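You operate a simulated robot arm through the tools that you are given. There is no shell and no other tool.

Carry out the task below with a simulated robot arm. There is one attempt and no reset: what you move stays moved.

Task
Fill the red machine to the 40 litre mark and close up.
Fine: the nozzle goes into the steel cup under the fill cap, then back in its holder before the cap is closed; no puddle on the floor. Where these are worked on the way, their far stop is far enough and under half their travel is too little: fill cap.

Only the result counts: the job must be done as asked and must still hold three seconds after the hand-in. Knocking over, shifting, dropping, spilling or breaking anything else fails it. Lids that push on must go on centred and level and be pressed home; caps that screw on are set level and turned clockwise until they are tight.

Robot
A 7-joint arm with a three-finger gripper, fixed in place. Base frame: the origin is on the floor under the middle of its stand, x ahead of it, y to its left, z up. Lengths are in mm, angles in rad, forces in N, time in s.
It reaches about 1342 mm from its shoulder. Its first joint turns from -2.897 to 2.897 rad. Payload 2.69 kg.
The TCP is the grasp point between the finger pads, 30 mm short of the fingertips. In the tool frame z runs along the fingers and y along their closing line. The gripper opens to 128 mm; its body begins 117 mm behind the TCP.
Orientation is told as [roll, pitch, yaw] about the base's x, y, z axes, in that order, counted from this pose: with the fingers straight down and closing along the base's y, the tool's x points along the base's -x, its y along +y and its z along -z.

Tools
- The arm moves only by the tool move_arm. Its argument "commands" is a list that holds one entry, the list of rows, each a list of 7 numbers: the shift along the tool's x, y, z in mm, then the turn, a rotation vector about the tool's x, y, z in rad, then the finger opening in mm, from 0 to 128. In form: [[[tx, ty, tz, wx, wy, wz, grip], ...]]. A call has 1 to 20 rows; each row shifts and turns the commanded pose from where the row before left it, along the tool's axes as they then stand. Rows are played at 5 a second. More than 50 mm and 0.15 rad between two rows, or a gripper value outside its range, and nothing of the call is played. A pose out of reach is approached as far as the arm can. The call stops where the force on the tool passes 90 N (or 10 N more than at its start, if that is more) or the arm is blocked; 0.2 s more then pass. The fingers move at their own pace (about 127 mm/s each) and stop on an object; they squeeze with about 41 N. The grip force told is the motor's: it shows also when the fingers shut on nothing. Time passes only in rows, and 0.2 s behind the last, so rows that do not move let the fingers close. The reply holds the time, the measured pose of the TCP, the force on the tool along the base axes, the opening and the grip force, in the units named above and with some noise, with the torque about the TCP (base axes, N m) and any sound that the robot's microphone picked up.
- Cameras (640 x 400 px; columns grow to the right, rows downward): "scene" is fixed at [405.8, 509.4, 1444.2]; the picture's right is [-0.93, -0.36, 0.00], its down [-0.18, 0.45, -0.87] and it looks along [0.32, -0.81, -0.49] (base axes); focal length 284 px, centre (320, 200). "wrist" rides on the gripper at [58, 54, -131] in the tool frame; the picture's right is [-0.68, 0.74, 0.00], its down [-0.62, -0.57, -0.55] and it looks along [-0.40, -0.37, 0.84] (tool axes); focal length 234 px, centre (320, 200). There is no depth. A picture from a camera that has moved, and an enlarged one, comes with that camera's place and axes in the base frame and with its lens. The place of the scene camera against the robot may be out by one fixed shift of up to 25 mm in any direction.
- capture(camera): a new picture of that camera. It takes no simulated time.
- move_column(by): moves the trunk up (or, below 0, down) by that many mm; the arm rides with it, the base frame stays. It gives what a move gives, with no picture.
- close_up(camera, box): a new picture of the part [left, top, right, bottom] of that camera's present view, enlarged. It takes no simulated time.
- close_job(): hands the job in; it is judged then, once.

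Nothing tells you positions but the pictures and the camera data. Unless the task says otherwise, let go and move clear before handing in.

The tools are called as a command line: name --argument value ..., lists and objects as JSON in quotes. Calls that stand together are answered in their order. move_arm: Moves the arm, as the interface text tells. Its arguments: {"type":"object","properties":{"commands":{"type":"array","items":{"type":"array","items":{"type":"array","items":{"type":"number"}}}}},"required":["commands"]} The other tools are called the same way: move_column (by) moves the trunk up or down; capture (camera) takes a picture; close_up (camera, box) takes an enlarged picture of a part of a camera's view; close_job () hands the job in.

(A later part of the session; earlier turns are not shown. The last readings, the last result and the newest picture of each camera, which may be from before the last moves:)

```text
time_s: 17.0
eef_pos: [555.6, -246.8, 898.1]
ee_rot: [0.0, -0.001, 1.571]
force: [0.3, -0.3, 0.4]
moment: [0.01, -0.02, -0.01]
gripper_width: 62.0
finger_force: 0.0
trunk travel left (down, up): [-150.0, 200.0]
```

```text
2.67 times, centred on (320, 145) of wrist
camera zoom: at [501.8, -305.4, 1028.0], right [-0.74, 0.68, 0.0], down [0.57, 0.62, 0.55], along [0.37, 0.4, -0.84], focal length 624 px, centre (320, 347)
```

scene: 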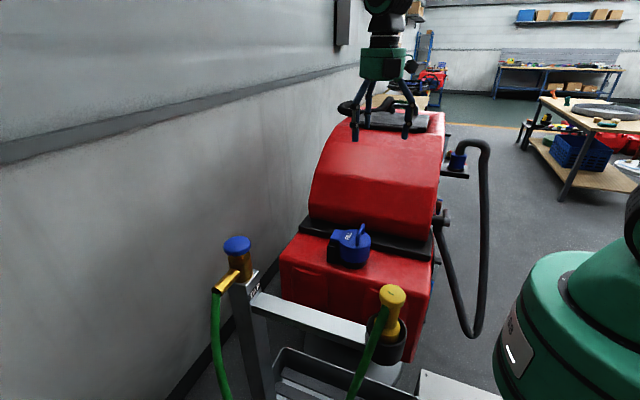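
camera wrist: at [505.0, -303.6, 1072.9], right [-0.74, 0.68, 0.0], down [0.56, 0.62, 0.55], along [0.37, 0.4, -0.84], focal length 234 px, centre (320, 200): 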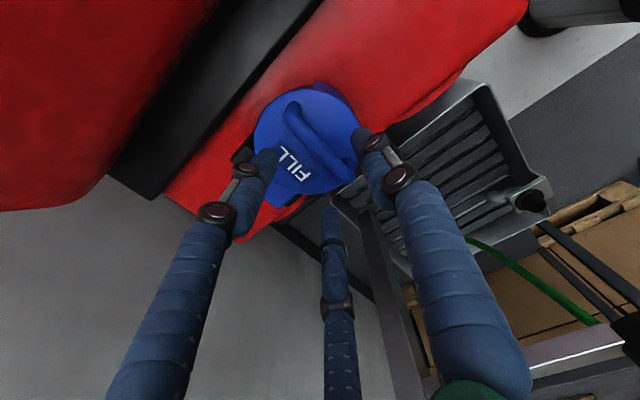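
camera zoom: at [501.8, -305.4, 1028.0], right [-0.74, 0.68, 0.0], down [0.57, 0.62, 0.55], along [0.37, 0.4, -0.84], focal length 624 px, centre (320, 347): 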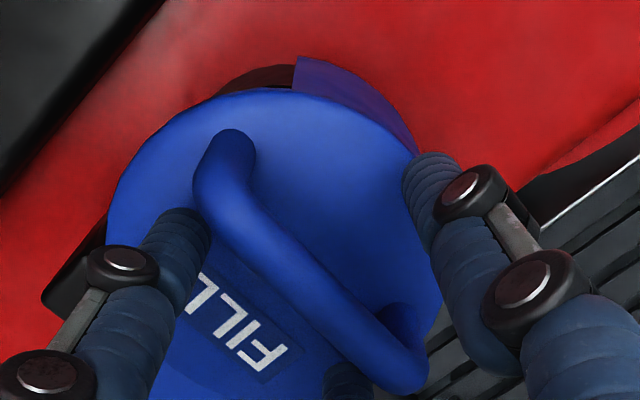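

The fingers straddle the bar just above the cap top, so I'll close on it.

move_arm --commands '[[[0, 0, 3, 0, 0, 0, 30], [0, 0, 0, 0, 0, 0, 10], [0, 0, 0, 0, 0, 0, 0], [0, 0, 0, 0, 0, 0, 0], [0, 0, 0, 0, 0, 0, 0]]]'

close_up --camera "scene" --box '[310, 190, 400, 280]'

close_up --camera "wrist" --box '[220, 70, 420, 220]'

```text
time_s: 18.2
eef_pos: [554.9, -247.1, 895.7]
ee_rot: [-0.004, 0.002, 1.571]
force: [25.1, 3.1, -1.7]
moment: [-0.08, -0.15, -0.06]
gripper_width: 20.0
finger_force: 44.9
trunk travel left (down, up): [-150.0, 200.0]
```

```text
4.44 times, centred on (355, 235) of scene
camera zoom: at [405.8, 509.4, 1444.2], right [-0.93, -0.36, 0.0], down [-0.18, 0.45, -0.87], along [0.32, -0.81, -0.49], focal length 1261 px, centre (164, 44)
```

zoom: 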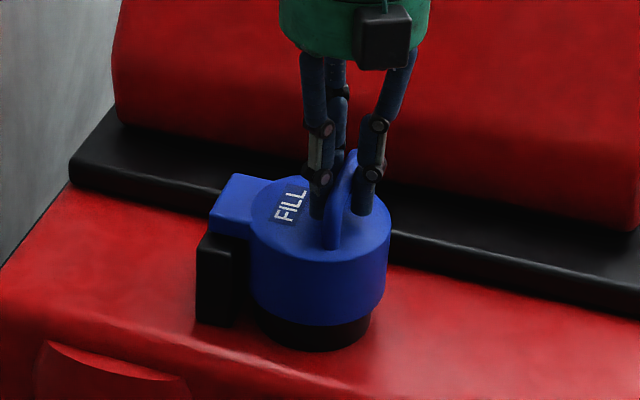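

```text
2.67 times, centred on (320, 145) of wrist
camera zoom: at [503.5, -306.0, 1025.3], right [-0.74, 0.68, 0.0], down [0.56, 0.62, 0.55], along [0.37, 0.4, -0.84], focal length 624 px, centre (320, 347)
```

zoom: 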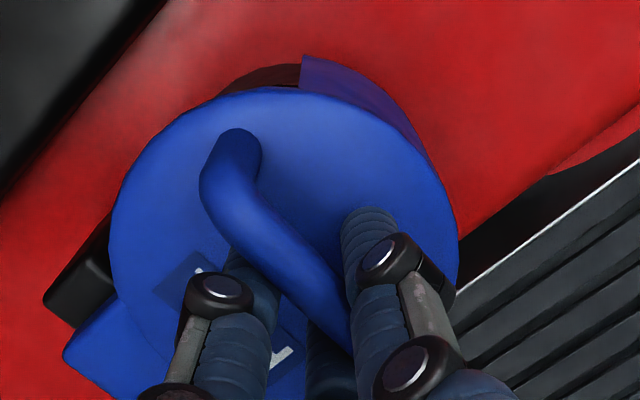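

Gripped, with the opening stopped at 20 mm on the bar. I'll start lifting along the hinge arc in small steps.

move_arm --commands '[[[0, -6, -4, 0, 0, 0, 0], [0, -4, -7, 0, 0, 0, 0], [0, -5, -7, 0, 0, 0, 0]]]'

close_up --camera "scene" --box '[310, 190, 400, 280]'

```text
time_s: 19.0
eef_pos: [570.8, -248.6, 910.6]
ee_rot: [0.001, 0.0, 1.571]
force: [21.4, -17.3, -28.7]
moment: [-0.1, -0.06, 0.34]
gripper_width: 20.2
finger_force: 44.5
trunk travel left (down, up): [-150.0, 200.0]
```

```text
4.44 times, centred on (355, 235) of scene
camera zoom: at [405.8, 509.4, 1444.2], right [-0.93, -0.36, 0.0], down [-0.18, 0.45, -0.87], along [0.32, -0.81, -0.49], focal length 1261 px, centre (164, 44)
```

zoom: 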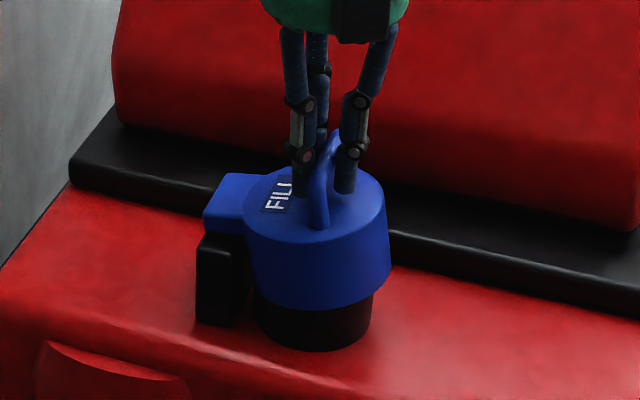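

The cap is hinging open. I'll continue along the arc.

move_arm --commands '[[[0, -7.8, -7.6, 0, 0, 0, 0], [0, -8.5, -6.8, 0, 0, 0, 0], [0, -9.2, -5.9, 0, 0, 0, 0], [0, -9.7, -4.9, 0, 0, 0, 0]]]'

close_up --camera "scene" --box '[310, 190, 400, 280]'

```text
time_s: 20.0
eef_pos: [604.6, -244.3, 937.4]
ee_rot: [0.006, -0.002, 1.569]
force: [18.8, -10.4, -49.4]
moment: [0.18, -0.36, 0.63]
gripper_width: 20.6
finger_force: 44.7
trunk travel left (down, up): [-150.0, 200.0]
```

```text
4.44 times, centred on (355, 235) of scene
camera zoom: at [405.8, 509.4, 1444.2], right [-0.93, -0.36, 0.0], down [-0.18, 0.45, -0.87], along [0.32, -0.81, -0.49], focal length 1261 px, centre (164, 44)
```

zoom: 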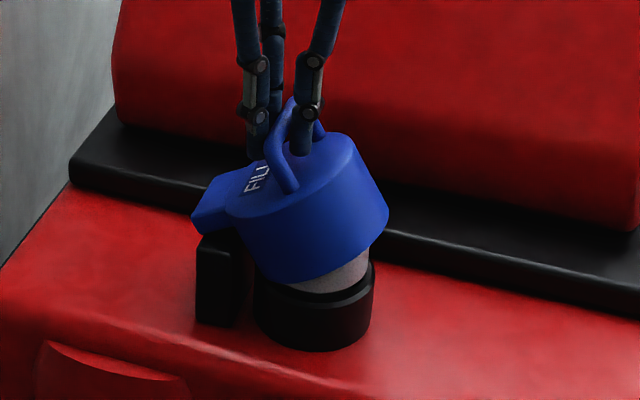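

The reaction force points towards the hinge, so my arc radius is slightly too large. I'll tighten it and continue.

move_arm --commands '[[[0, -10.7, -2.0, 0, 0, 0, 0], [0, -11, -1.2, 0, 0, 0, 0], [0, -11.2, -0.2, 0, 0, 0, 0]]]'

close_up --camera "scene" --box '[300, 180, 400, 280]'

```text
time_s: 20.8
eef_pos: [638.2, -246.1, 945.0]
ee_rot: [-0.004, 0.003, 1.572]
force: [-0.3, 8.2, 14.9]
moment: [0.54, 0.05, 0.64]
gripper_width: 20.6
finger_force: 45.2
trunk travel left (down, up): [-150.0, 200.0]
```

```text
4.00 times, centred on (350, 230) of scene
camera zoom: at [405.8, 509.4, 1444.2], right [-0.93, -0.36, 0.0], down [-0.18, 0.45, -0.87], along [0.32, -0.81, -0.49], focal length 1135 px, centre (200, 80)
```

zoom: 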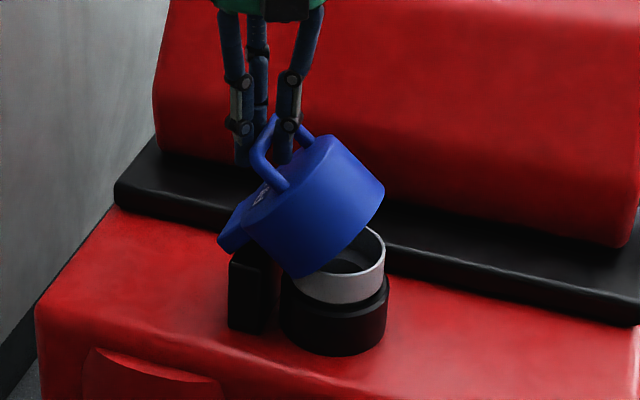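

move_arm --commands '[[[0, -7.7, -1.5, 0, 0, 0, 0], [0, -11, 0.3, 0, 0, 0, 0], [0, -10.7, 1, 0, 0, 0, 0], [0, -10.6, 2.5, 0, 0, 0, 0]]]'

close_up --camera "scene" --box '[290, 170, 400, 280]'

capture --camera "wrist"

```text
time_s: 21.8
eef_pos: [676.2, -246.1, 937.8]
ee_rot: [0.001, 0.0, 1.571]
force: [1.8, 11.4, 3.1]
moment: [0.58, 0.02, 0.81]
gripper_width: 20.6
finger_force: 45.1
trunk travel left (down, up): [-150.0, 200.0]
```

```text
3.64 times, centred on (345, 225) of scene
camera zoom: at [405.8, 509.4, 1444.2], right [-0.93, -0.36, 0.0], down [-0.18, 0.45, -0.87], along [0.32, -0.81, -0.49], focal length 1031 px, centre (229, 109)
```

zoom: 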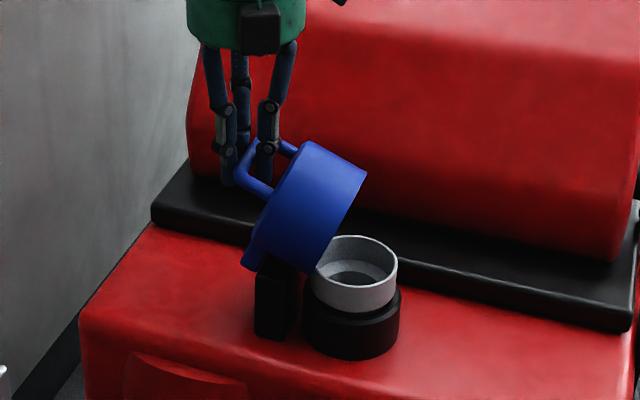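

```text
taken
camera wrist: at [624.4, -304.0, 1068.0], right [-0.74, 0.68, 0.0], down [0.57, 0.62, 0.55], along [0.37, 0.4, -0.84], focal length 234 px, centre (320, 200)
```

wrist: 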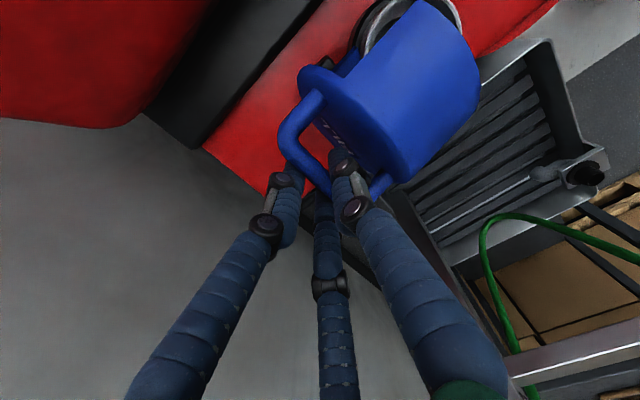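

Excellent: the steel cup is visible and the cap is about 70° open. I'll continue towards its far stop.

move_arm --commands '[[[0, -10.4, 3, 0, 0, 0, 0], [0, -9.9, 4.5, 0, 0, 0, 0], [0, -9.4, 5.5, 0, 0, 0, 0]]]'

close_up --camera "scene" --box '[290, 170, 400, 280]'

```text
time_s: 22.6
eef_pos: [707.0, -245.9, 924.7]
ee_rot: [0.001, 0.001, 1.572]
force: [-2.6, 6.0, -6.1]
moment: [0.23, -0.02, 0.77]
gripper_width: 20.5
finger_force: 44.8
trunk travel left (down, up): [-150.0, 200.0]
```

```text
3.64 times, centred on (345, 225) of scene
camera zoom: at [405.8, 509.4, 1444.2], right [-0.93, -0.36, 0.0], down [-0.18, 0.45, -0.87], along [0.32, -0.81, -0.49], focal length 1031 px, centre (229, 109)
```

zoom: 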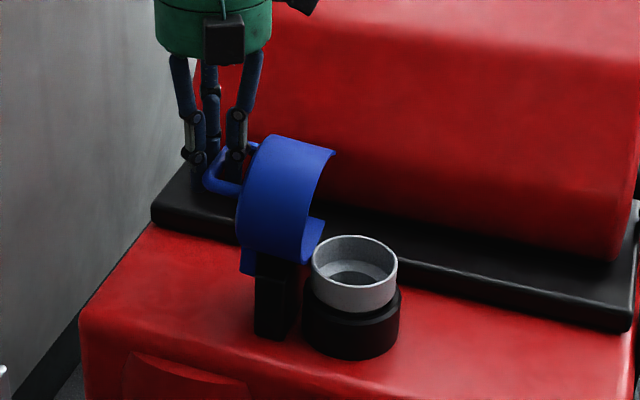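

move_arm --commands '[[[0, -8.8, 6.3, 0, 0, 0, 0], [0, -8.1, 7, 0, 0, 0, 0]]]'

close_up --camera "scene" --box '[290, 170, 400, 280]'

capture --camera "wrist"

```text
time_s: 23.2
eef_pos: [722.6, -245.8, 911.4]
ee_rot: [-0.002, 0.0, 1.57]
force: [-5.3, 4.3, -10.6]
moment: [0.03, -0.21, 0.67]
gripper_width: 20.8
finger_force: 45.0
trunk travel left (down, up): [-150.0, 200.0]
```

```text
3.64 times, centred on (345, 225) of scene
camera zoom: at [405.8, 509.4, 1444.2], right [-0.93, -0.36, 0.0], down [-0.18, 0.45, -0.87], along [0.32, -0.81, -0.49], focal length 1031 px, centre (229, 109)
```

zoom: 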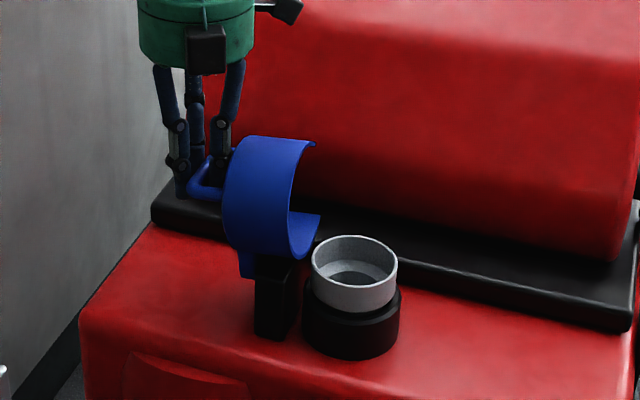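

```text
taken
camera wrist: at [670.0, -304.3, 1042.0], right [-0.74, 0.68, 0.0], down [0.57, 0.62, 0.55], along [0.37, 0.4, -0.84], focal length 234 px, centre (320, 200)
```

wrist: 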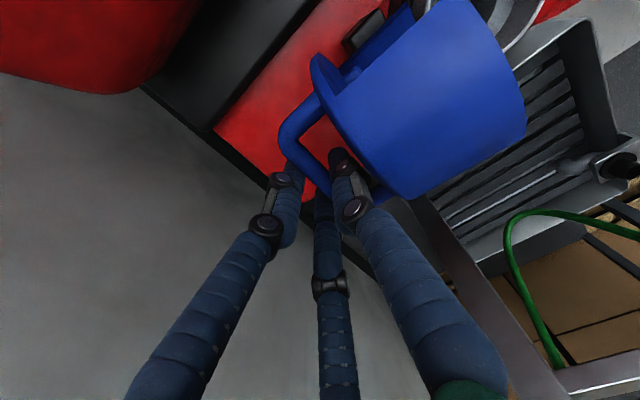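

move_arm --commands '[[[0, -7.3, 7.6, 0, 0, 0, 0], [0, -6.5, 8.2, 0, 0, 0, 0]]]'

close_up --camera "scene" --box '[290, 170, 400, 280]'

close_up --camera "wrist" --box '[220, 60, 420, 220]'

```text
time_s: 23.8
eef_pos: [724.1, -245.3, 902.4]
ee_rot: [0.015, -0.003, 1.571]
force: [-40.6, 4.1, 32.4]
moment: [-0.12, 0.32, 0.31]
gripper_width: 21.4
finger_force: 44.9
trunk travel left (down, up): [-150.0, 200.0]
stopped in row 2: the force on the tool passed its limit at 97 N (the readings are from after the stop); the commanded pose is now the measured one
```

```text
3.64 times, centred on (345, 225) of scene
camera zoom: at [405.8, 509.4, 1444.2], right [-0.93, -0.36, 0.0], down [-0.18, 0.45, -0.87], along [0.32, -0.81, -0.49], focal length 1031 px, centre (229, 109)
```

zoom: 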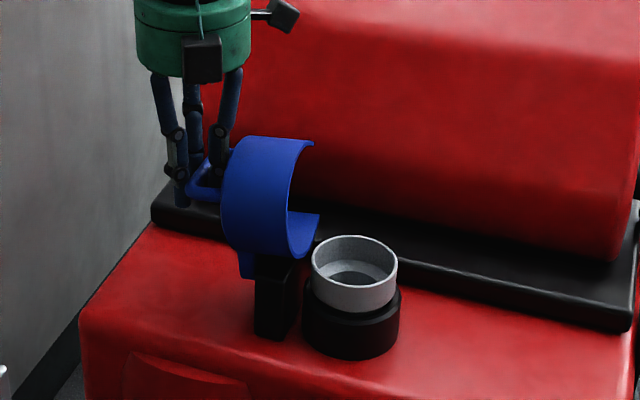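

```text
2.50 times, centred on (320, 140) of wrist
camera zoom: at [673.3, -305.2, 1032.8], right [-0.74, 0.68, 0.01], down [0.57, 0.61, 0.54], along [0.36, 0.41, -0.84], focal length 585 px, centre (320, 350)
```

zoom: 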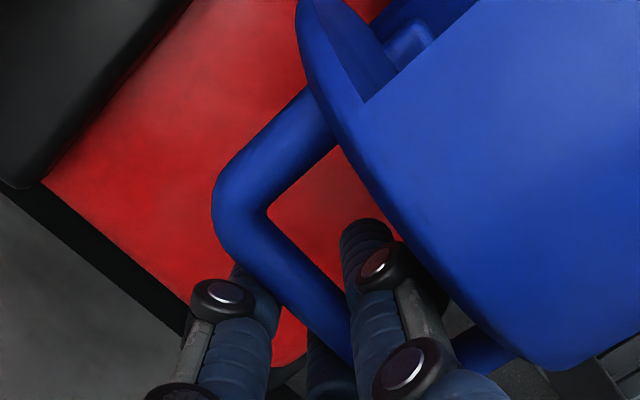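

The cap has reached its far stop, past vertical. I'll ease off slightly, open just enough to free the bar, and check that it stays put.

move_arm --commands '[[[0, 1.5, -2.5, 0, 0, 0, 0], [0, 0, 0, 0, 0, 0, 26], [0, 0, 0, 0, 0, 0, 34], [0, 0, 0, 0, 0, 0, 34]]]'

close_up --camera "scene" --box '[290, 170, 400, 280]'

close_up --camera "wrist" --box '[220, 60, 420, 220]'

```text
time_s: 24.8
eef_pos: [728.9, -247.7, 905.0]
ee_rot: [0.008, -0.002, 1.57]
force: [0.1, 0.5, -0.1]
moment: [-0.01, -0.05, 0.02]
gripper_width: 34.0
finger_force: 0.1
trunk travel left (down, up): [-150.0, 200.0]
```

```text
3.64 times, centred on (345, 225) of scene
camera zoom: at [405.8, 509.4, 1444.2], right [-0.93, -0.36, 0.0], down [-0.18, 0.45, -0.87], along [0.32, -0.81, -0.49], focal length 1031 px, centre (229, 109)
```

zoom: 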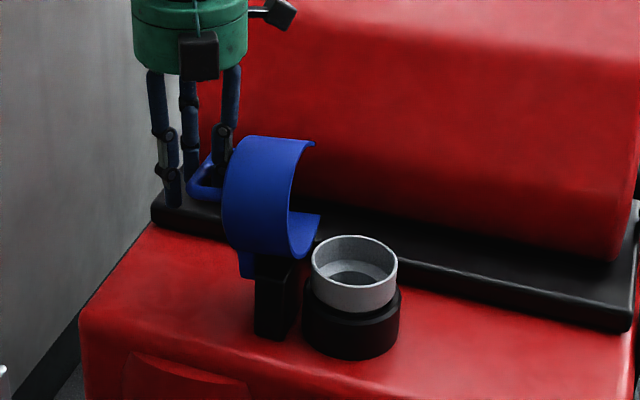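

```text
2.50 times, centred on (320, 140) of wrist
camera zoom: at [676.3, -305.5, 1034.6], right [-0.74, 0.68, 0.01], down [0.57, 0.61, 0.54], along [0.36, 0.41, -0.84], focal length 585 px, centre (320, 350)
```

zoom: 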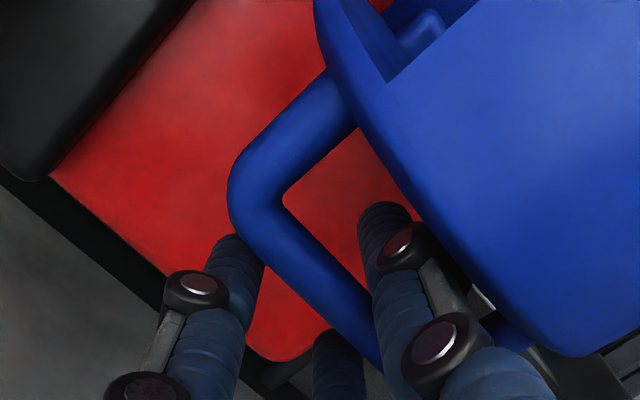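

The cap stays open. I'll withdraw upwards, leaning slightly away from the cap, until I'm clear.

move_arm --commands '[[[0, -3, -8, 0, 0, 0, 34], [0, -3, -12, 0, 0, 0, 34], [0, -4, -15, 0, 0, 0, 34], [0, -5, -20, 0, 0, 0, 34], [0, -5, -30, 0, 0, 0, 34], [0, 0, -45, 0, 0, 0, 34], [0, 0, -45, 0, 0, 0, 34]]]'

close_up --camera "scene" --box '[290, 130, 440, 280]'

capture --camera "wrist"

```text
time_s: 26.4
eef_pos: [748.8, -251.0, 1076.7]
ee_rot: [0.009, -0.002, 1.571]
force: [0.1, -0.7, -0.1]
moment: [-0.01, 0.03, 0.01]
gripper_width: 34.0
finger_force: 0.1
trunk travel left (down, up): [-150.0, 200.0]
```

```text
2.67 times, centred on (365, 205) of scene
camera zoom: at [405.8, 509.4, 1444.2], right [-0.93, -0.36, 0.0], down [-0.18, 0.45, -0.87], along [0.32, -0.81, -0.49], focal length 756 px, centre (200, 187)
```

zoom: 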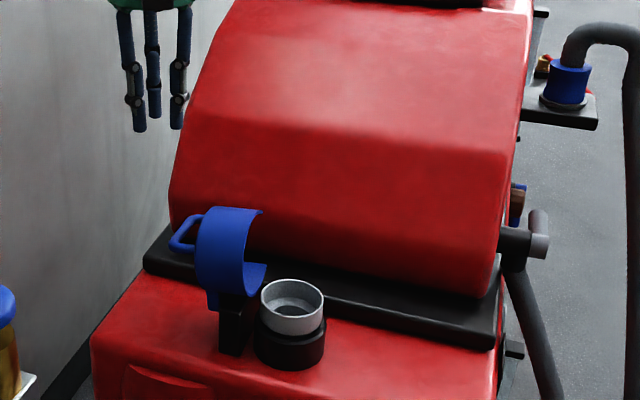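

```text
taken
camera wrist: at [698.0, -309.3, 1206.9], right [-0.74, 0.68, 0.01], down [0.57, 0.61, 0.54], along [0.36, 0.41, -0.84], focal length 234 px, centre (320, 200)
```

wrist: 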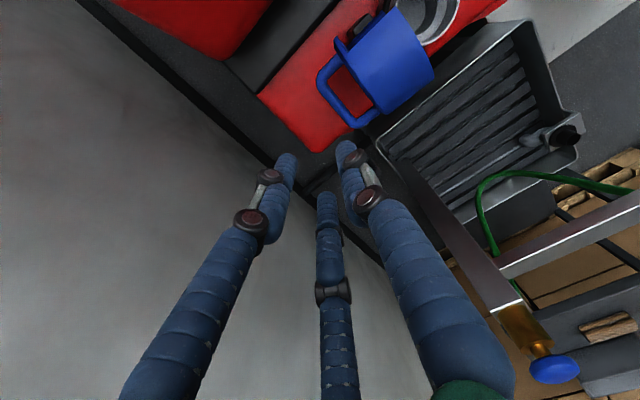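

The cap is open and resting at its stop. Now I'll look down into the steel cup to find its centre and shape.

move_arm --commands '[[[0, 0, -45, 0, 0, 0, 34], [5, 45, 0, 0, 0, 0, 60], [5, 45, 0, 0, 0, 0, 60], [5, 45, 0, 0, 0, 0, 60], [5, 45, 0, 0, 0, 0, 60], [5, 30, 0, 0, 0, 0, 60]]]'

capture --camera "wrist"

close_up --camera "wrist" --box '[240, 50, 400, 190]'

```text
time_s: 27.8
eef_pos: [539.9, -272.9, 1125.1]
ee_rot: [0.011, 0.0, 1.571]
force: [-0.1, -0.3, 0.7]
moment: [0.02, 0.0, 0.01]
gripper_width: 59.5
finger_force: 0.0
trunk travel left (down, up): [-150.0, 200.0]
```

```text
taken
camera wrist: at [488.5, -333.0, 1254.7], right [-0.74, 0.68, 0.01], down [0.57, 0.61, 0.54], along [0.36, 0.41, -0.84], focal length 234 px, centre (320, 200)
```

wrist: 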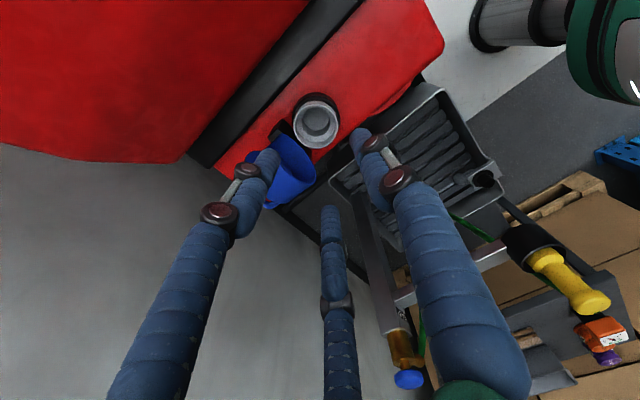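

```text
2.86 times, centred on (320, 120) of wrist
camera zoom: at [488.5, -333.0, 1254.7], right [-0.74, 0.68, 0.01], down [0.57, 0.61, 0.54], along [0.36, 0.41, -0.84], focal length 669 px, centre (320, 429)
```

zoom: 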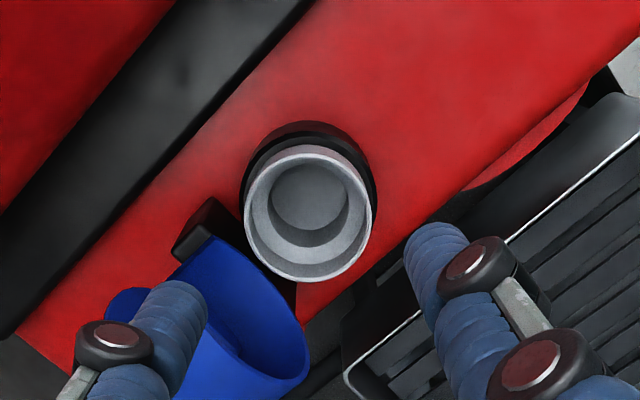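

The steel cup rim is about 78 mm across at (570, -250, 840), with a recess about 48 mm wide inside. Next I'll go above the nozzle with a 60° yaw, so the hose passes between two fingers.

move_arm --commands '[[[0, 0, -45, 0, 0.011, 0, 100], [0, 0, -30, 0, 0, 0, 100], [-42.3, 13, 0, 0, 0, 0, 100], [-42.3, 13, 0, 0, 0, 0, 100], [-42.3, 13, 0, 0, 0, 0, 100], [-42.3, 13, 0, 0, 0, 0, 100], [-42.3, 13, 0, 0, 0, 0, 100], [-42.3, 13, 0, 0, 0, 0, 100], [-42.3, 13, 0, 0, 0, 0, 100], [-42.3, 13, 0, 0, 0, 0, 100], [-42.3, 13, 0, 0, 0, 0, 100], [-42.3, 13, 0, 0, 0, 0, 100], [0, 0, 0, 0, 0, 0.131, 100], [0, 0, 0, 0, 0, 0.131, 100], [0, 0, 0, 0, 0, 0.131, 100], [0, 0, 0, 0, 0, 0.131, 100]]]'

capture --camera "wrist"

close_up --camera "scene" --box '[340, 260, 440, 380]'

```text
time_s: 31.2
eef_pos: [410.1, 150.0, 1199.7]
ee_rot: [0.003, 0.013, 1.045]
force: [0.2, -0.9, -0.4]
moment: [-0.03, 0.0, 0.04]
gripper_width: 100.2
finger_force: 0.1
trunk travel left (down, up): [-150.0, 200.0]
```

```text
taken
camera wrist: at [336.9, 128.5, 1329.6], right [-0.3, 0.95, -0.01], down [0.8, 0.25, 0.54], along [0.52, 0.16, -0.84], focal length 234 px, centre (320, 200)
```

wrist: 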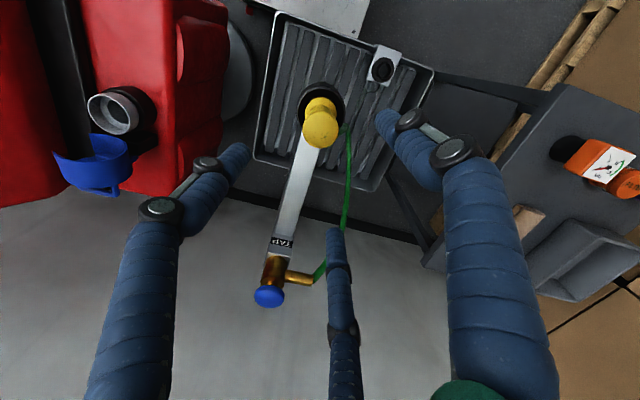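

```text
3.33 times, centred on (390, 320) of scene
camera zoom: at [405.8, 509.4, 1444.2], right [-0.93, -0.36, 0.0], down [-0.18, 0.45, -0.87], along [0.32, -0.81, -0.49], focal length 946 px, centre (87, -200)
```

zoom: 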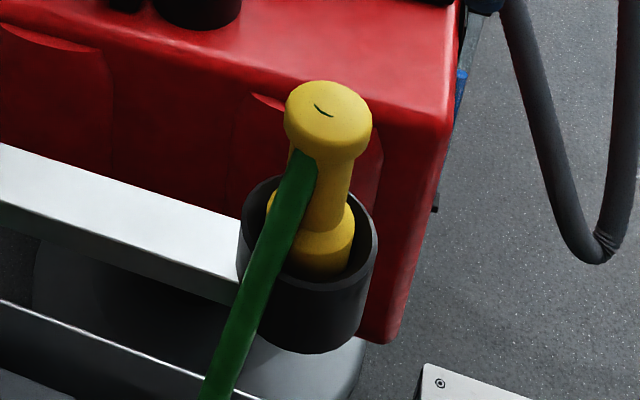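

close_up --camera "wrist" --box '[260, 60, 400, 160]'

close_up --camera "scene" --box '[365, 280, 415, 370]'

```text
4.00 times, centred on (330, 110) of wrist
camera zoom: at [336.9, 128.5, 1329.6], right [-0.3, 0.95, -0.01], down [0.8, 0.25, 0.54], along [0.52, 0.16, -0.84], focal length 937 px, centre (280, 560)
```

zoom: 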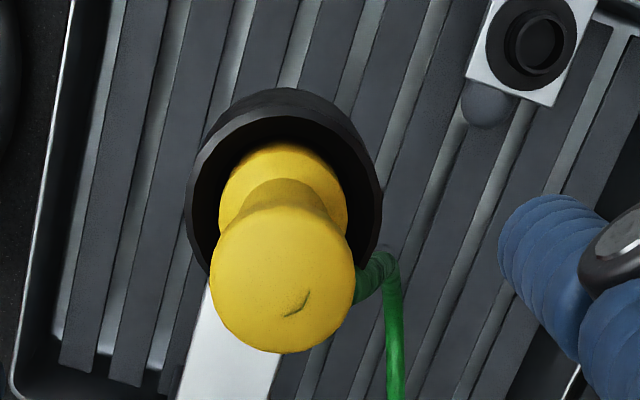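

```text
4.44 times, centred on (390, 325) of scene
camera zoom: at [405.8, 509.4, 1444.2], right [-0.93, -0.36, 0.0], down [-0.18, 0.45, -0.87], along [0.32, -0.81, -0.49], focal length 1261 px, centre (9, -356)
```

zoom: 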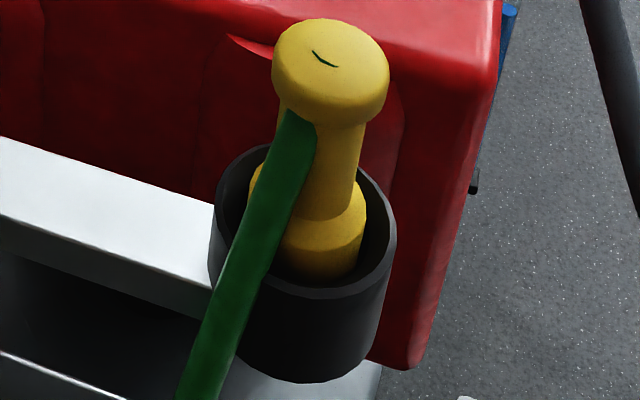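

The hose leaves the nozzle towards +y and bends to +x, so a 30° yaw keeps all fingers clear of it. I'll rotate, level out the small tilt and start descending.

move_arm --commands '[[[0, 0, 0, 0.003, -0.013, 0.131, 90], [0, 0, 0, 0, 0, 0.131, 90], [0, 0, 0, 0, 0, 0.131, 80], [0, 0, 0, 0, 0, 0.131, 80], [0, 0, 35, 0, 0, 0, 80], [0, 0, 35, 0, 0, 0, 80]]]'

capture --camera "wrist"

close_up --camera "scene" --box '[330, 220, 450, 360]'

```text
time_s: 32.6
eef_pos: [408.9, 149.6, 1126.9]
ee_rot: [0.001, 0.001, 0.521]
force: [0.2, 0.1, -0.7]
moment: [0.0, -0.03, 0.04]
gripper_width: 80.0
finger_force: 0.0
trunk travel left (down, up): [-150.0, 200.0]
```

```text
taken
camera wrist: at [332.0, 167.2, 1257.5], right [0.22, 0.98, 0.0], down [0.82, -0.18, 0.55], along [0.54, -0.12, -0.84], focal length 234 px, centre (320, 200)
```

wrist: 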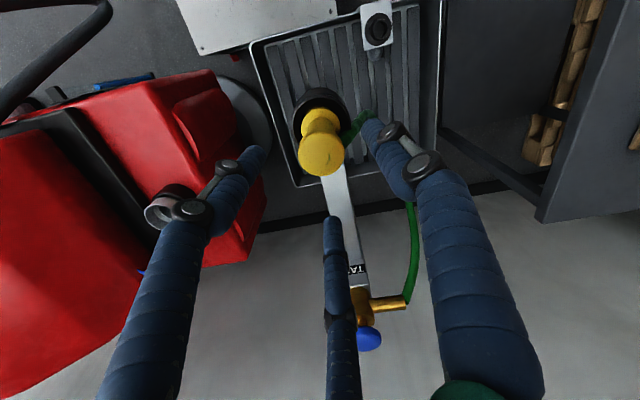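

```text
2.86 times, centred on (390, 290) of scene
camera zoom: at [405.8, 509.4, 1444.2], right [-0.93, -0.36, 0.0], down [-0.18, 0.45, -0.87], along [0.32, -0.81, -0.49], focal length 810 px, centre (120, -57)
```

zoom: 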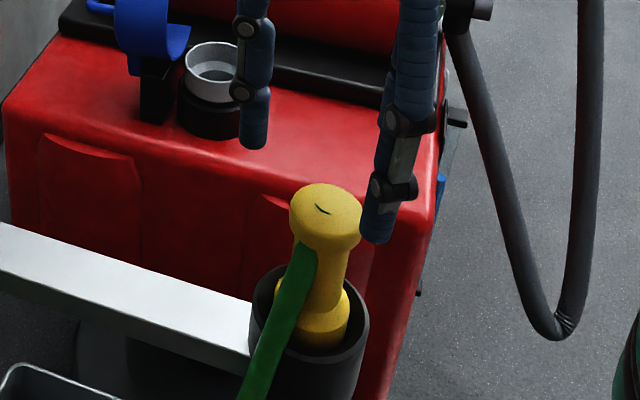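

close_up --camera "wrist" --box '[270, 70, 430, 190]'

capture --camera "scene"

```text
3.33 times, centred on (350, 130) of wrist
camera zoom: at [332.0, 167.2, 1257.5], right [0.22, 0.98, 0.0], down [0.82, -0.18, 0.55], along [0.54, -0.12, -0.84], focal length 781 px, centre (220, 433)
```

zoom: 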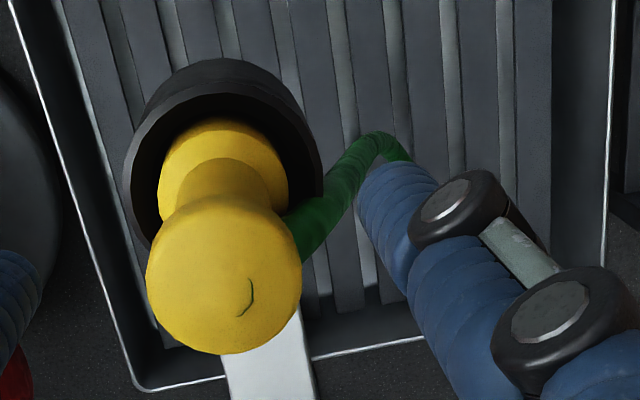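

```text
taken
```

scene: 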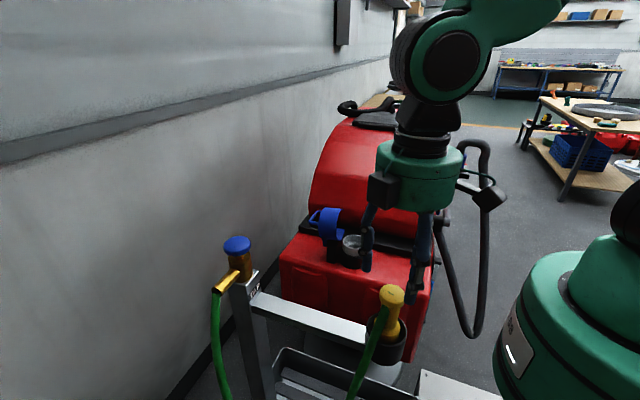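

The hose drops straight off at +y, so a 60° yaw with the fingers straddling it symmetrically is better after all. I'll rotate back and descend around the yellow top disc.

move_arm --commands '[[[-1.4, 0, 0, 0, 0, -0.131, 80], [0, 0, 0, 0, 0, -0.131, 80], [0, 0, 0, 0, 0, -0.131, 80], [0, 0, 0, 0, 0, -0.131, 80], [0, 0, 25, 0, 0, 0, 80], [0, 0, 20, 0, 0, 0, 80]]]'

capture --camera "wrist"

close_up --camera "scene" --box '[330, 220, 450, 360]'

```text
time_s: 34.0
eef_pos: [410.6, 151.0, 1082.9]
ee_rot: [-0.001, 0.0, 1.046]
force: [0.6, -0.1, -0.4]
moment: [0.02, 0.0, -0.01]
gripper_width: 79.9
finger_force: 0.0
trunk travel left (down, up): [-150.0, 200.0]
```

```text
taken
camera wrist: at [337.0, 127.5, 1213.9], right [-0.3, 0.95, 0.0], down [0.8, 0.25, 0.55], along [0.52, 0.16, -0.84], focal length 234 px, centre (320, 200)
```

wrist: 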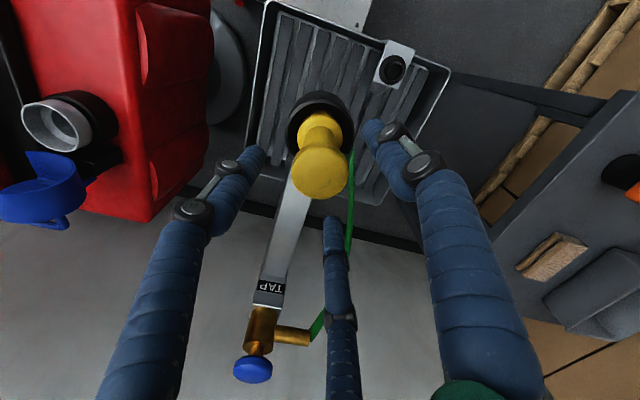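

```text
2.86 times, centred on (390, 290) of scene
camera zoom: at [405.8, 509.4, 1444.2], right [-0.93, -0.36, 0.0], down [-0.18, 0.45, -0.87], along [0.32, -0.81, -0.49], focal length 810 px, centre (120, -57)
```

zoom: 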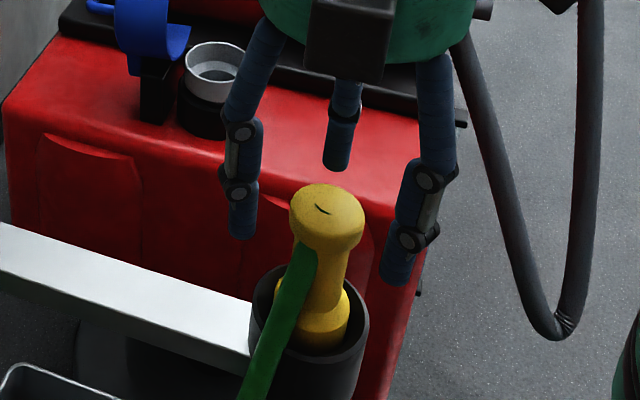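

move_arm --commands '[[[0, 0, 16, 0, 0, 0, 80], [0, 0, 16, 0, 0, 0, 80]]]'

capture --camera "wrist"

close_up --camera "scene" --box '[330, 240, 450, 370]'

```text
time_s: 34.6
eef_pos: [412.6, 150.6, 1051.0]
ee_rot: [0.0, 0.0, 1.047]
force: [-0.4, -0.3, -0.6]
moment: [-0.02, -0.02, 0.01]
gripper_width: 79.9
finger_force: 0.0
trunk travel left (down, up): [-150.0, 200.0]
```

```text
taken
camera wrist: at [336.9, 127.1, 1181.9], right [-0.3, 0.95, 0.0], down [0.8, 0.25, 0.55], along [0.52, 0.16, -0.84], focal length 234 px, centre (320, 200)
```

wrist: 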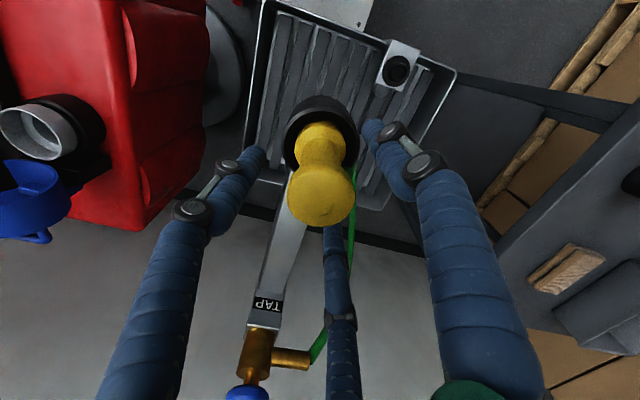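

```text
3.08 times, centred on (390, 305) of scene
camera zoom: at [405.8, 509.4, 1444.2], right [-0.93, -0.36, 0.0], down [-0.18, 0.45, -0.87], along [0.32, -0.81, -0.49], focal length 873 px, centre (105, -123)
```

zoom: 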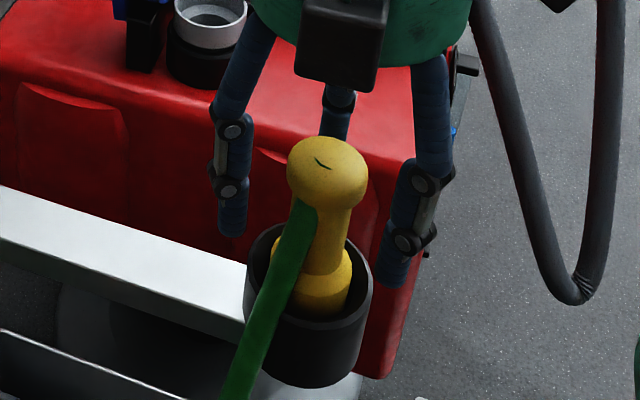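

The nozzle is centred between the fingers and the hose is clear, so I'll close on the disc.

move_arm --commands '[[[0, 0, 0, 0, 0, 0, 50], [0, 0, 0, 0, 0, 0, 20], [0, 0, 0, 0, 0, 0, 0], [0, 0, 0, 0, 0, 0, 0], [0, 0, 0, 0, 0, 0, 0]]]'

capture --camera "wrist"

close_up --camera "scene" --box '[330, 240, 450, 370]'

```text
time_s: 35.8
eef_pos: [412.3, 149.7, 1050.9]
ee_rot: [-0.001, -0.001, 1.048]
force: [1.0, 0.7, 0.1]
moment: [0.01, 0.01, 0.0]
gripper_width: 37.5
finger_force: 41.1
trunk travel left (down, up): [-150.0, 200.0]
```

```text
taken
camera wrist: at [336.9, 127.1, 1181.9], right [-0.3, 0.95, 0.0], down [0.8, 0.25, 0.55], along [0.52, 0.16, -0.84], focal length 234 px, centre (320, 200)
```

wrist: 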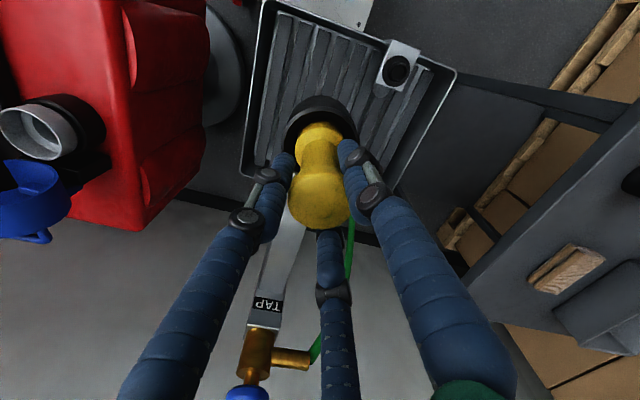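

```text
3.08 times, centred on (390, 305) of scene
camera zoom: at [405.8, 509.4, 1444.2], right [-0.93, -0.36, 0.0], down [-0.18, 0.45, -0.87], along [0.32, -0.81, -0.49], focal length 873 px, centre (105, -123)
```

zoom: 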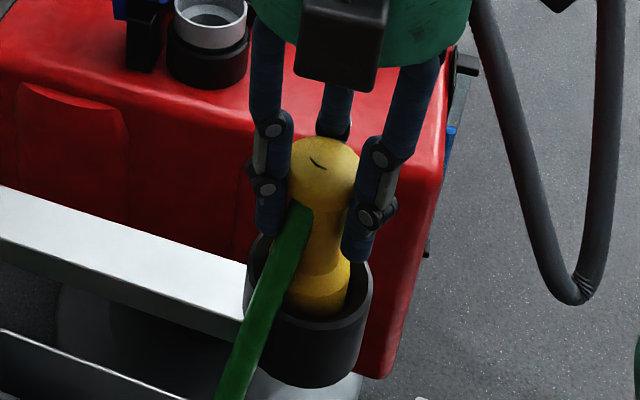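

Firmly gripped, with no side force. I'll lift the nozzle straight up out of the holder.

move_arm --commands '[[[0, 0, -10, 0, 0, 0, 0], [0, 0, -20, 0, 0, 0, 0], [0, 0, -30, 0, 0, 0, 0]]]'

close_up --camera "scene" --box '[330, 200, 450, 370]'

```text
time_s: 36.6
eef_pos: [412.3, 152.3, 1111.9]
ee_rot: [0.0, 0.001, 1.046]
force: [0.9, 0.0, -2.8]
moment: [0.01, 0.04, -0.03]
gripper_width: 37.8
finger_force: 40.7
trunk travel left (down, up): [-150.0, 200.0]
```

```text
2.35 times, centred on (390, 285) of scene
camera zoom: at [405.8, 509.4, 1444.2], right [-0.93, -0.36, 0.0], down [-0.18, 0.45, -0.87], along [0.32, -0.81, -0.49], focal length 667 px, centre (155, 0)
```

zoom: 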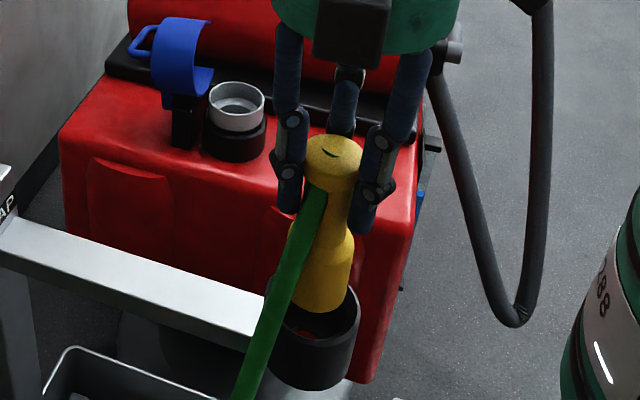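

move_arm --commands '[[[0, 0, -35, 0, 0, 0, 0], [0, 0, -35, 0, 0, 0, 0]]]'

close_up --camera "scene" --box '[330, 170, 450, 370]'

capture --camera "wrist"

```text
time_s: 37.2
eef_pos: [413.0, 153.9, 1185.3]
ee_rot: [-0.001, -0.001, 1.044]
force: [-0.1, 0.0, -1.7]
moment: [-0.01, -0.01, 0.01]
gripper_width: 37.4
finger_force: 41.0
trunk travel left (down, up): [-150.0, 200.0]
```

```text
2.00 times, centred on (390, 270) of scene
camera zoom: at [405.8, 509.4, 1444.2], right [-0.93, -0.36, 0.0], down [-0.18, 0.45, -0.87], along [0.32, -0.81, -0.49], focal length 567 px, centre (180, 60)
```

zoom: 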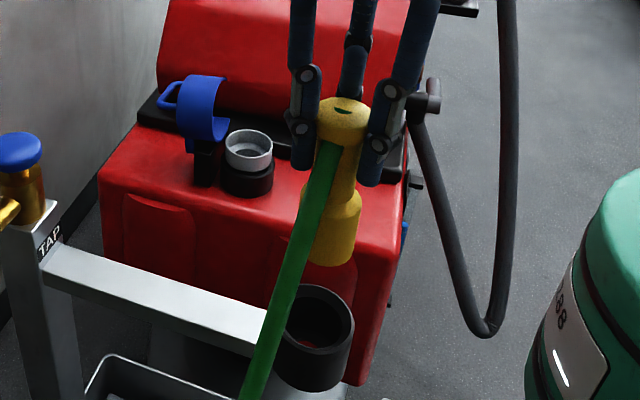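

```text
taken
camera wrist: at [337.9, 130.1, 1315.1], right [-0.3, 0.95, 0.0], down [0.8, 0.25, 0.55], along [0.52, 0.16, -0.84], focal length 234 px, centre (320, 200)
```

wrist: 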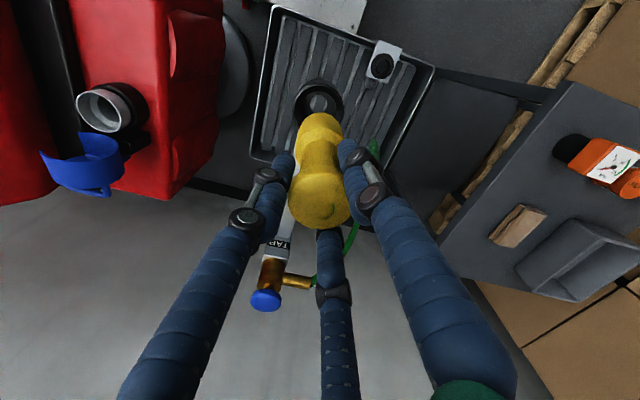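

The nozzle is out, about 146 mm long with a cylindrical base about 50 mm wide. I'll zoom on the steel cup from here to refine its position.

close_up --camera "wrist" --box '[60, 70, 160, 150]'

close_up --camera "scene" --box '[325, 215, 375, 275]'

```text
5.00 times, centred on (110, 110) of wrist
camera zoom: at [337.9, 130.1, 1315.1], right [-0.3, 0.95, 0.0], down [0.8, 0.25, 0.55], along [0.52, 0.16, -0.84], focal length 1171 px, centre (1370, 650)
```

zoom: 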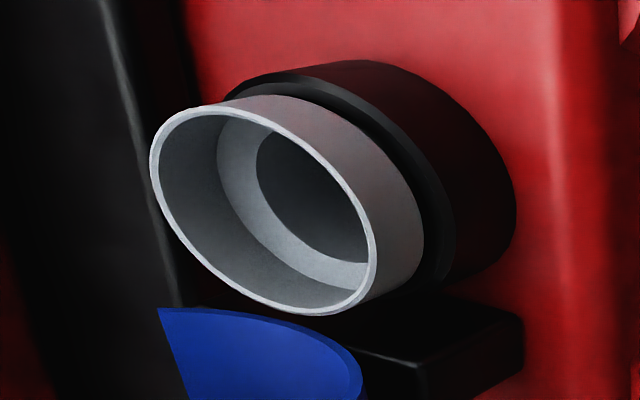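

```text
6.67 times, centred on (350, 245) of scene
camera zoom: at [405.8, 509.4, 1444.2], right [-0.93, -0.36, 0.0], down [-0.18, 0.45, -0.87], along [0.32, -0.81, -0.49], focal length 1891 px, centre (120, -100)
```

zoom: 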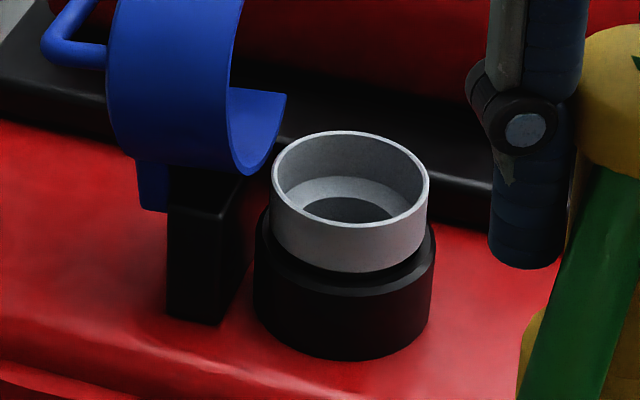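

The cup has a flat annular floor at about z≈806 with a hole, and its centre is (570, -250), so the nozzle base should stand on that floor. I'll carry the nozzle over at this height, moderately slowly because of the hose.

move_arm --commands '[[[18.1, -22.5, 0, 0, 0, 0, 0], [18.1, -22.5, 0, 0, 0, 0, 0], [18.1, -22.5, 0, 0, 0, 0, 0], [18.1, -22.5, 0, 0, 0, 0, 0], [18.1, -22.5, 0, 0, 0, 0, 0], [18.1, -22.5, 0, 0, 0, 0, 0], [18.1, -22.5, 0, 0, 0, 0, 0], [18.1, -22.5, 0, 0, 0, 0, 0]]]'

capture --camera "scene"

```text
time_s: 39.0
eef_pos: [495.7, -65.0, 1181.5]
ee_rot: [-0.002, 0.001, 1.046]
force: [-0.2, -0.4, -2.3]
moment: [0.01, 0.0, -0.02]
gripper_width: 37.6
finger_force: 41.4
trunk travel left (down, up): [-150.0, 200.0]
```

```text
taken
```

scene: 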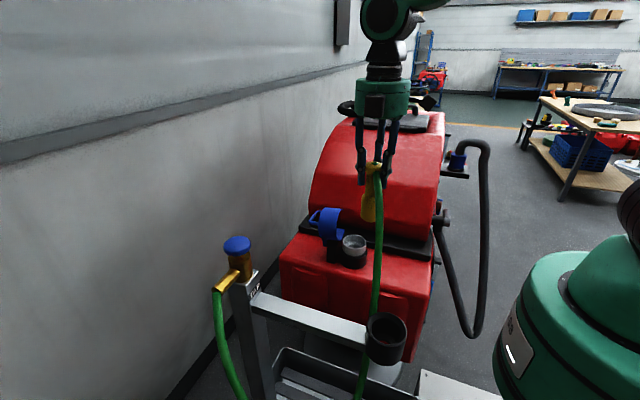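

move_arm --commands '[[[18.1, -22.5, 0, 0, 0, 0, 0], [18.1, -22.5, 0, 0, 0, 0, 0], [18.1, -22.5, 0, 0, 0, 0, 0], [18.1, -22.5, 0, 0, 0, 0, 0], [18.1, -22.5, 0, 0, 0, 0, 0], [18.1, -22.5, 0, 0, 0, 0, 0]]]'

capture --camera "scene"

capture --camera "wrist"

```text
time_s: 40.4
eef_pos: [558.0, -228.6, 1178.9]
ee_rot: [0.002, 0.0, 1.047]
force: [-0.8, 0.3, -2.9]
moment: [-0.05, -0.02, -0.03]
gripper_width: 37.6
finger_force: 40.2
trunk travel left (down, up): [-150.0, 200.0]
```

```text
taken
```

scene: 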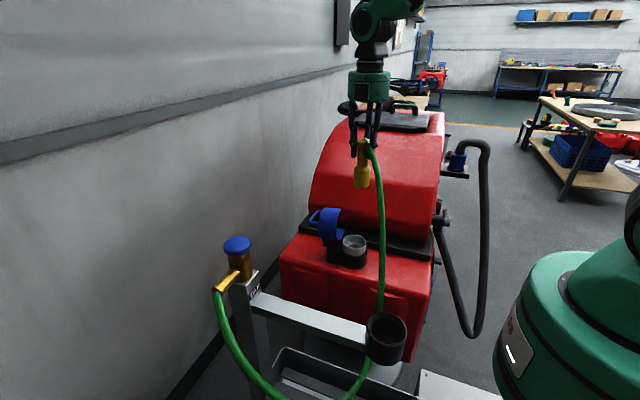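

```text
taken
camera wrist: at [483.8, -251.0, 1309.2], right [-0.3, 0.95, 0.0], down [0.8, 0.25, 0.55], along [0.52, 0.16, -0.84], focal length 234 px, centre (320, 200)
```

wrist: 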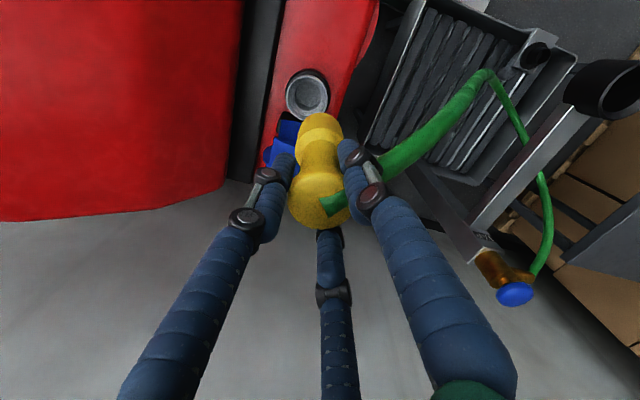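

move_arm --commands '[[[12.5, -21.1, 0, 0, 0, 0, 0], [0, 0, 40, 0, 0, 0, 0], [0, 0, 40, 0, 0, 0, 0], [0, 0, 40, 0, 0, 0, 0], [0, 0, 40, 0, 0, 0, 0], [0, 0, 15, 0, 0, 0, 0]]]'

close_up --camera "scene" --box '[310, 170, 410, 280]'

close_up --camera "wrist" --box '[240, 60, 400, 220]'

```text
time_s: 41.8
eef_pos: [571.4, -245.8, 1005.0]
ee_rot: [0.0, 0.0, 1.046]
force: [0.2, -0.5, -2.4]
moment: [0.0, 0.06, -0.01]
gripper_width: 37.5
finger_force: 40.7
trunk travel left (down, up): [-150.0, 200.0]
```

```text
3.64 times, centred on (360, 225) of scene
camera zoom: at [405.8, 509.4, 1444.2], right [-0.93, -0.36, 0.0], down [-0.18, 0.45, -0.87], along [0.32, -0.81, -0.49], focal length 1031 px, centre (174, 109)
```

zoom: 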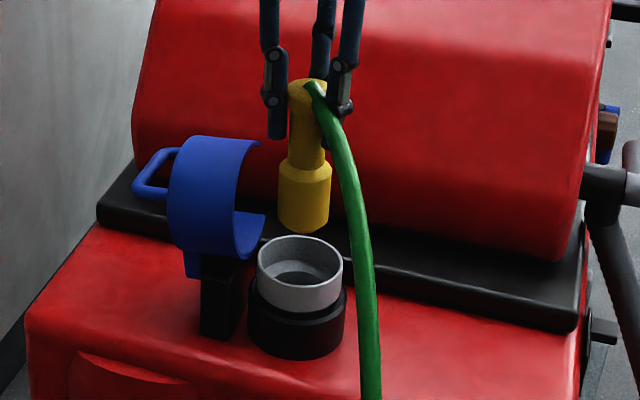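

```text
2.50 times, centred on (320, 140) of wrist
camera zoom: at [496.1, -269.5, 1136.0], right [-0.3, 0.95, 0.0], down [0.8, 0.25, 0.55], along [0.52, 0.16, -0.84], focal length 585 px, centre (320, 350)
```

zoom: 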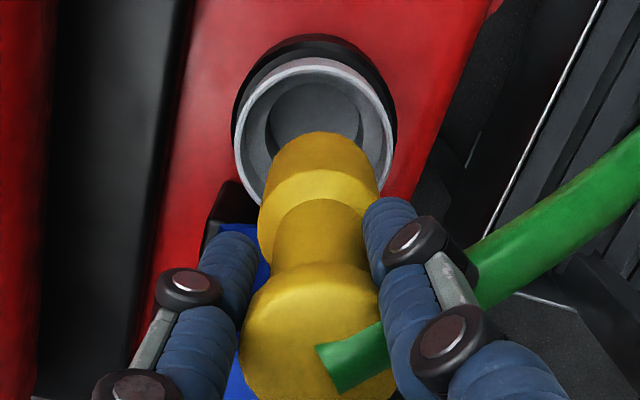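

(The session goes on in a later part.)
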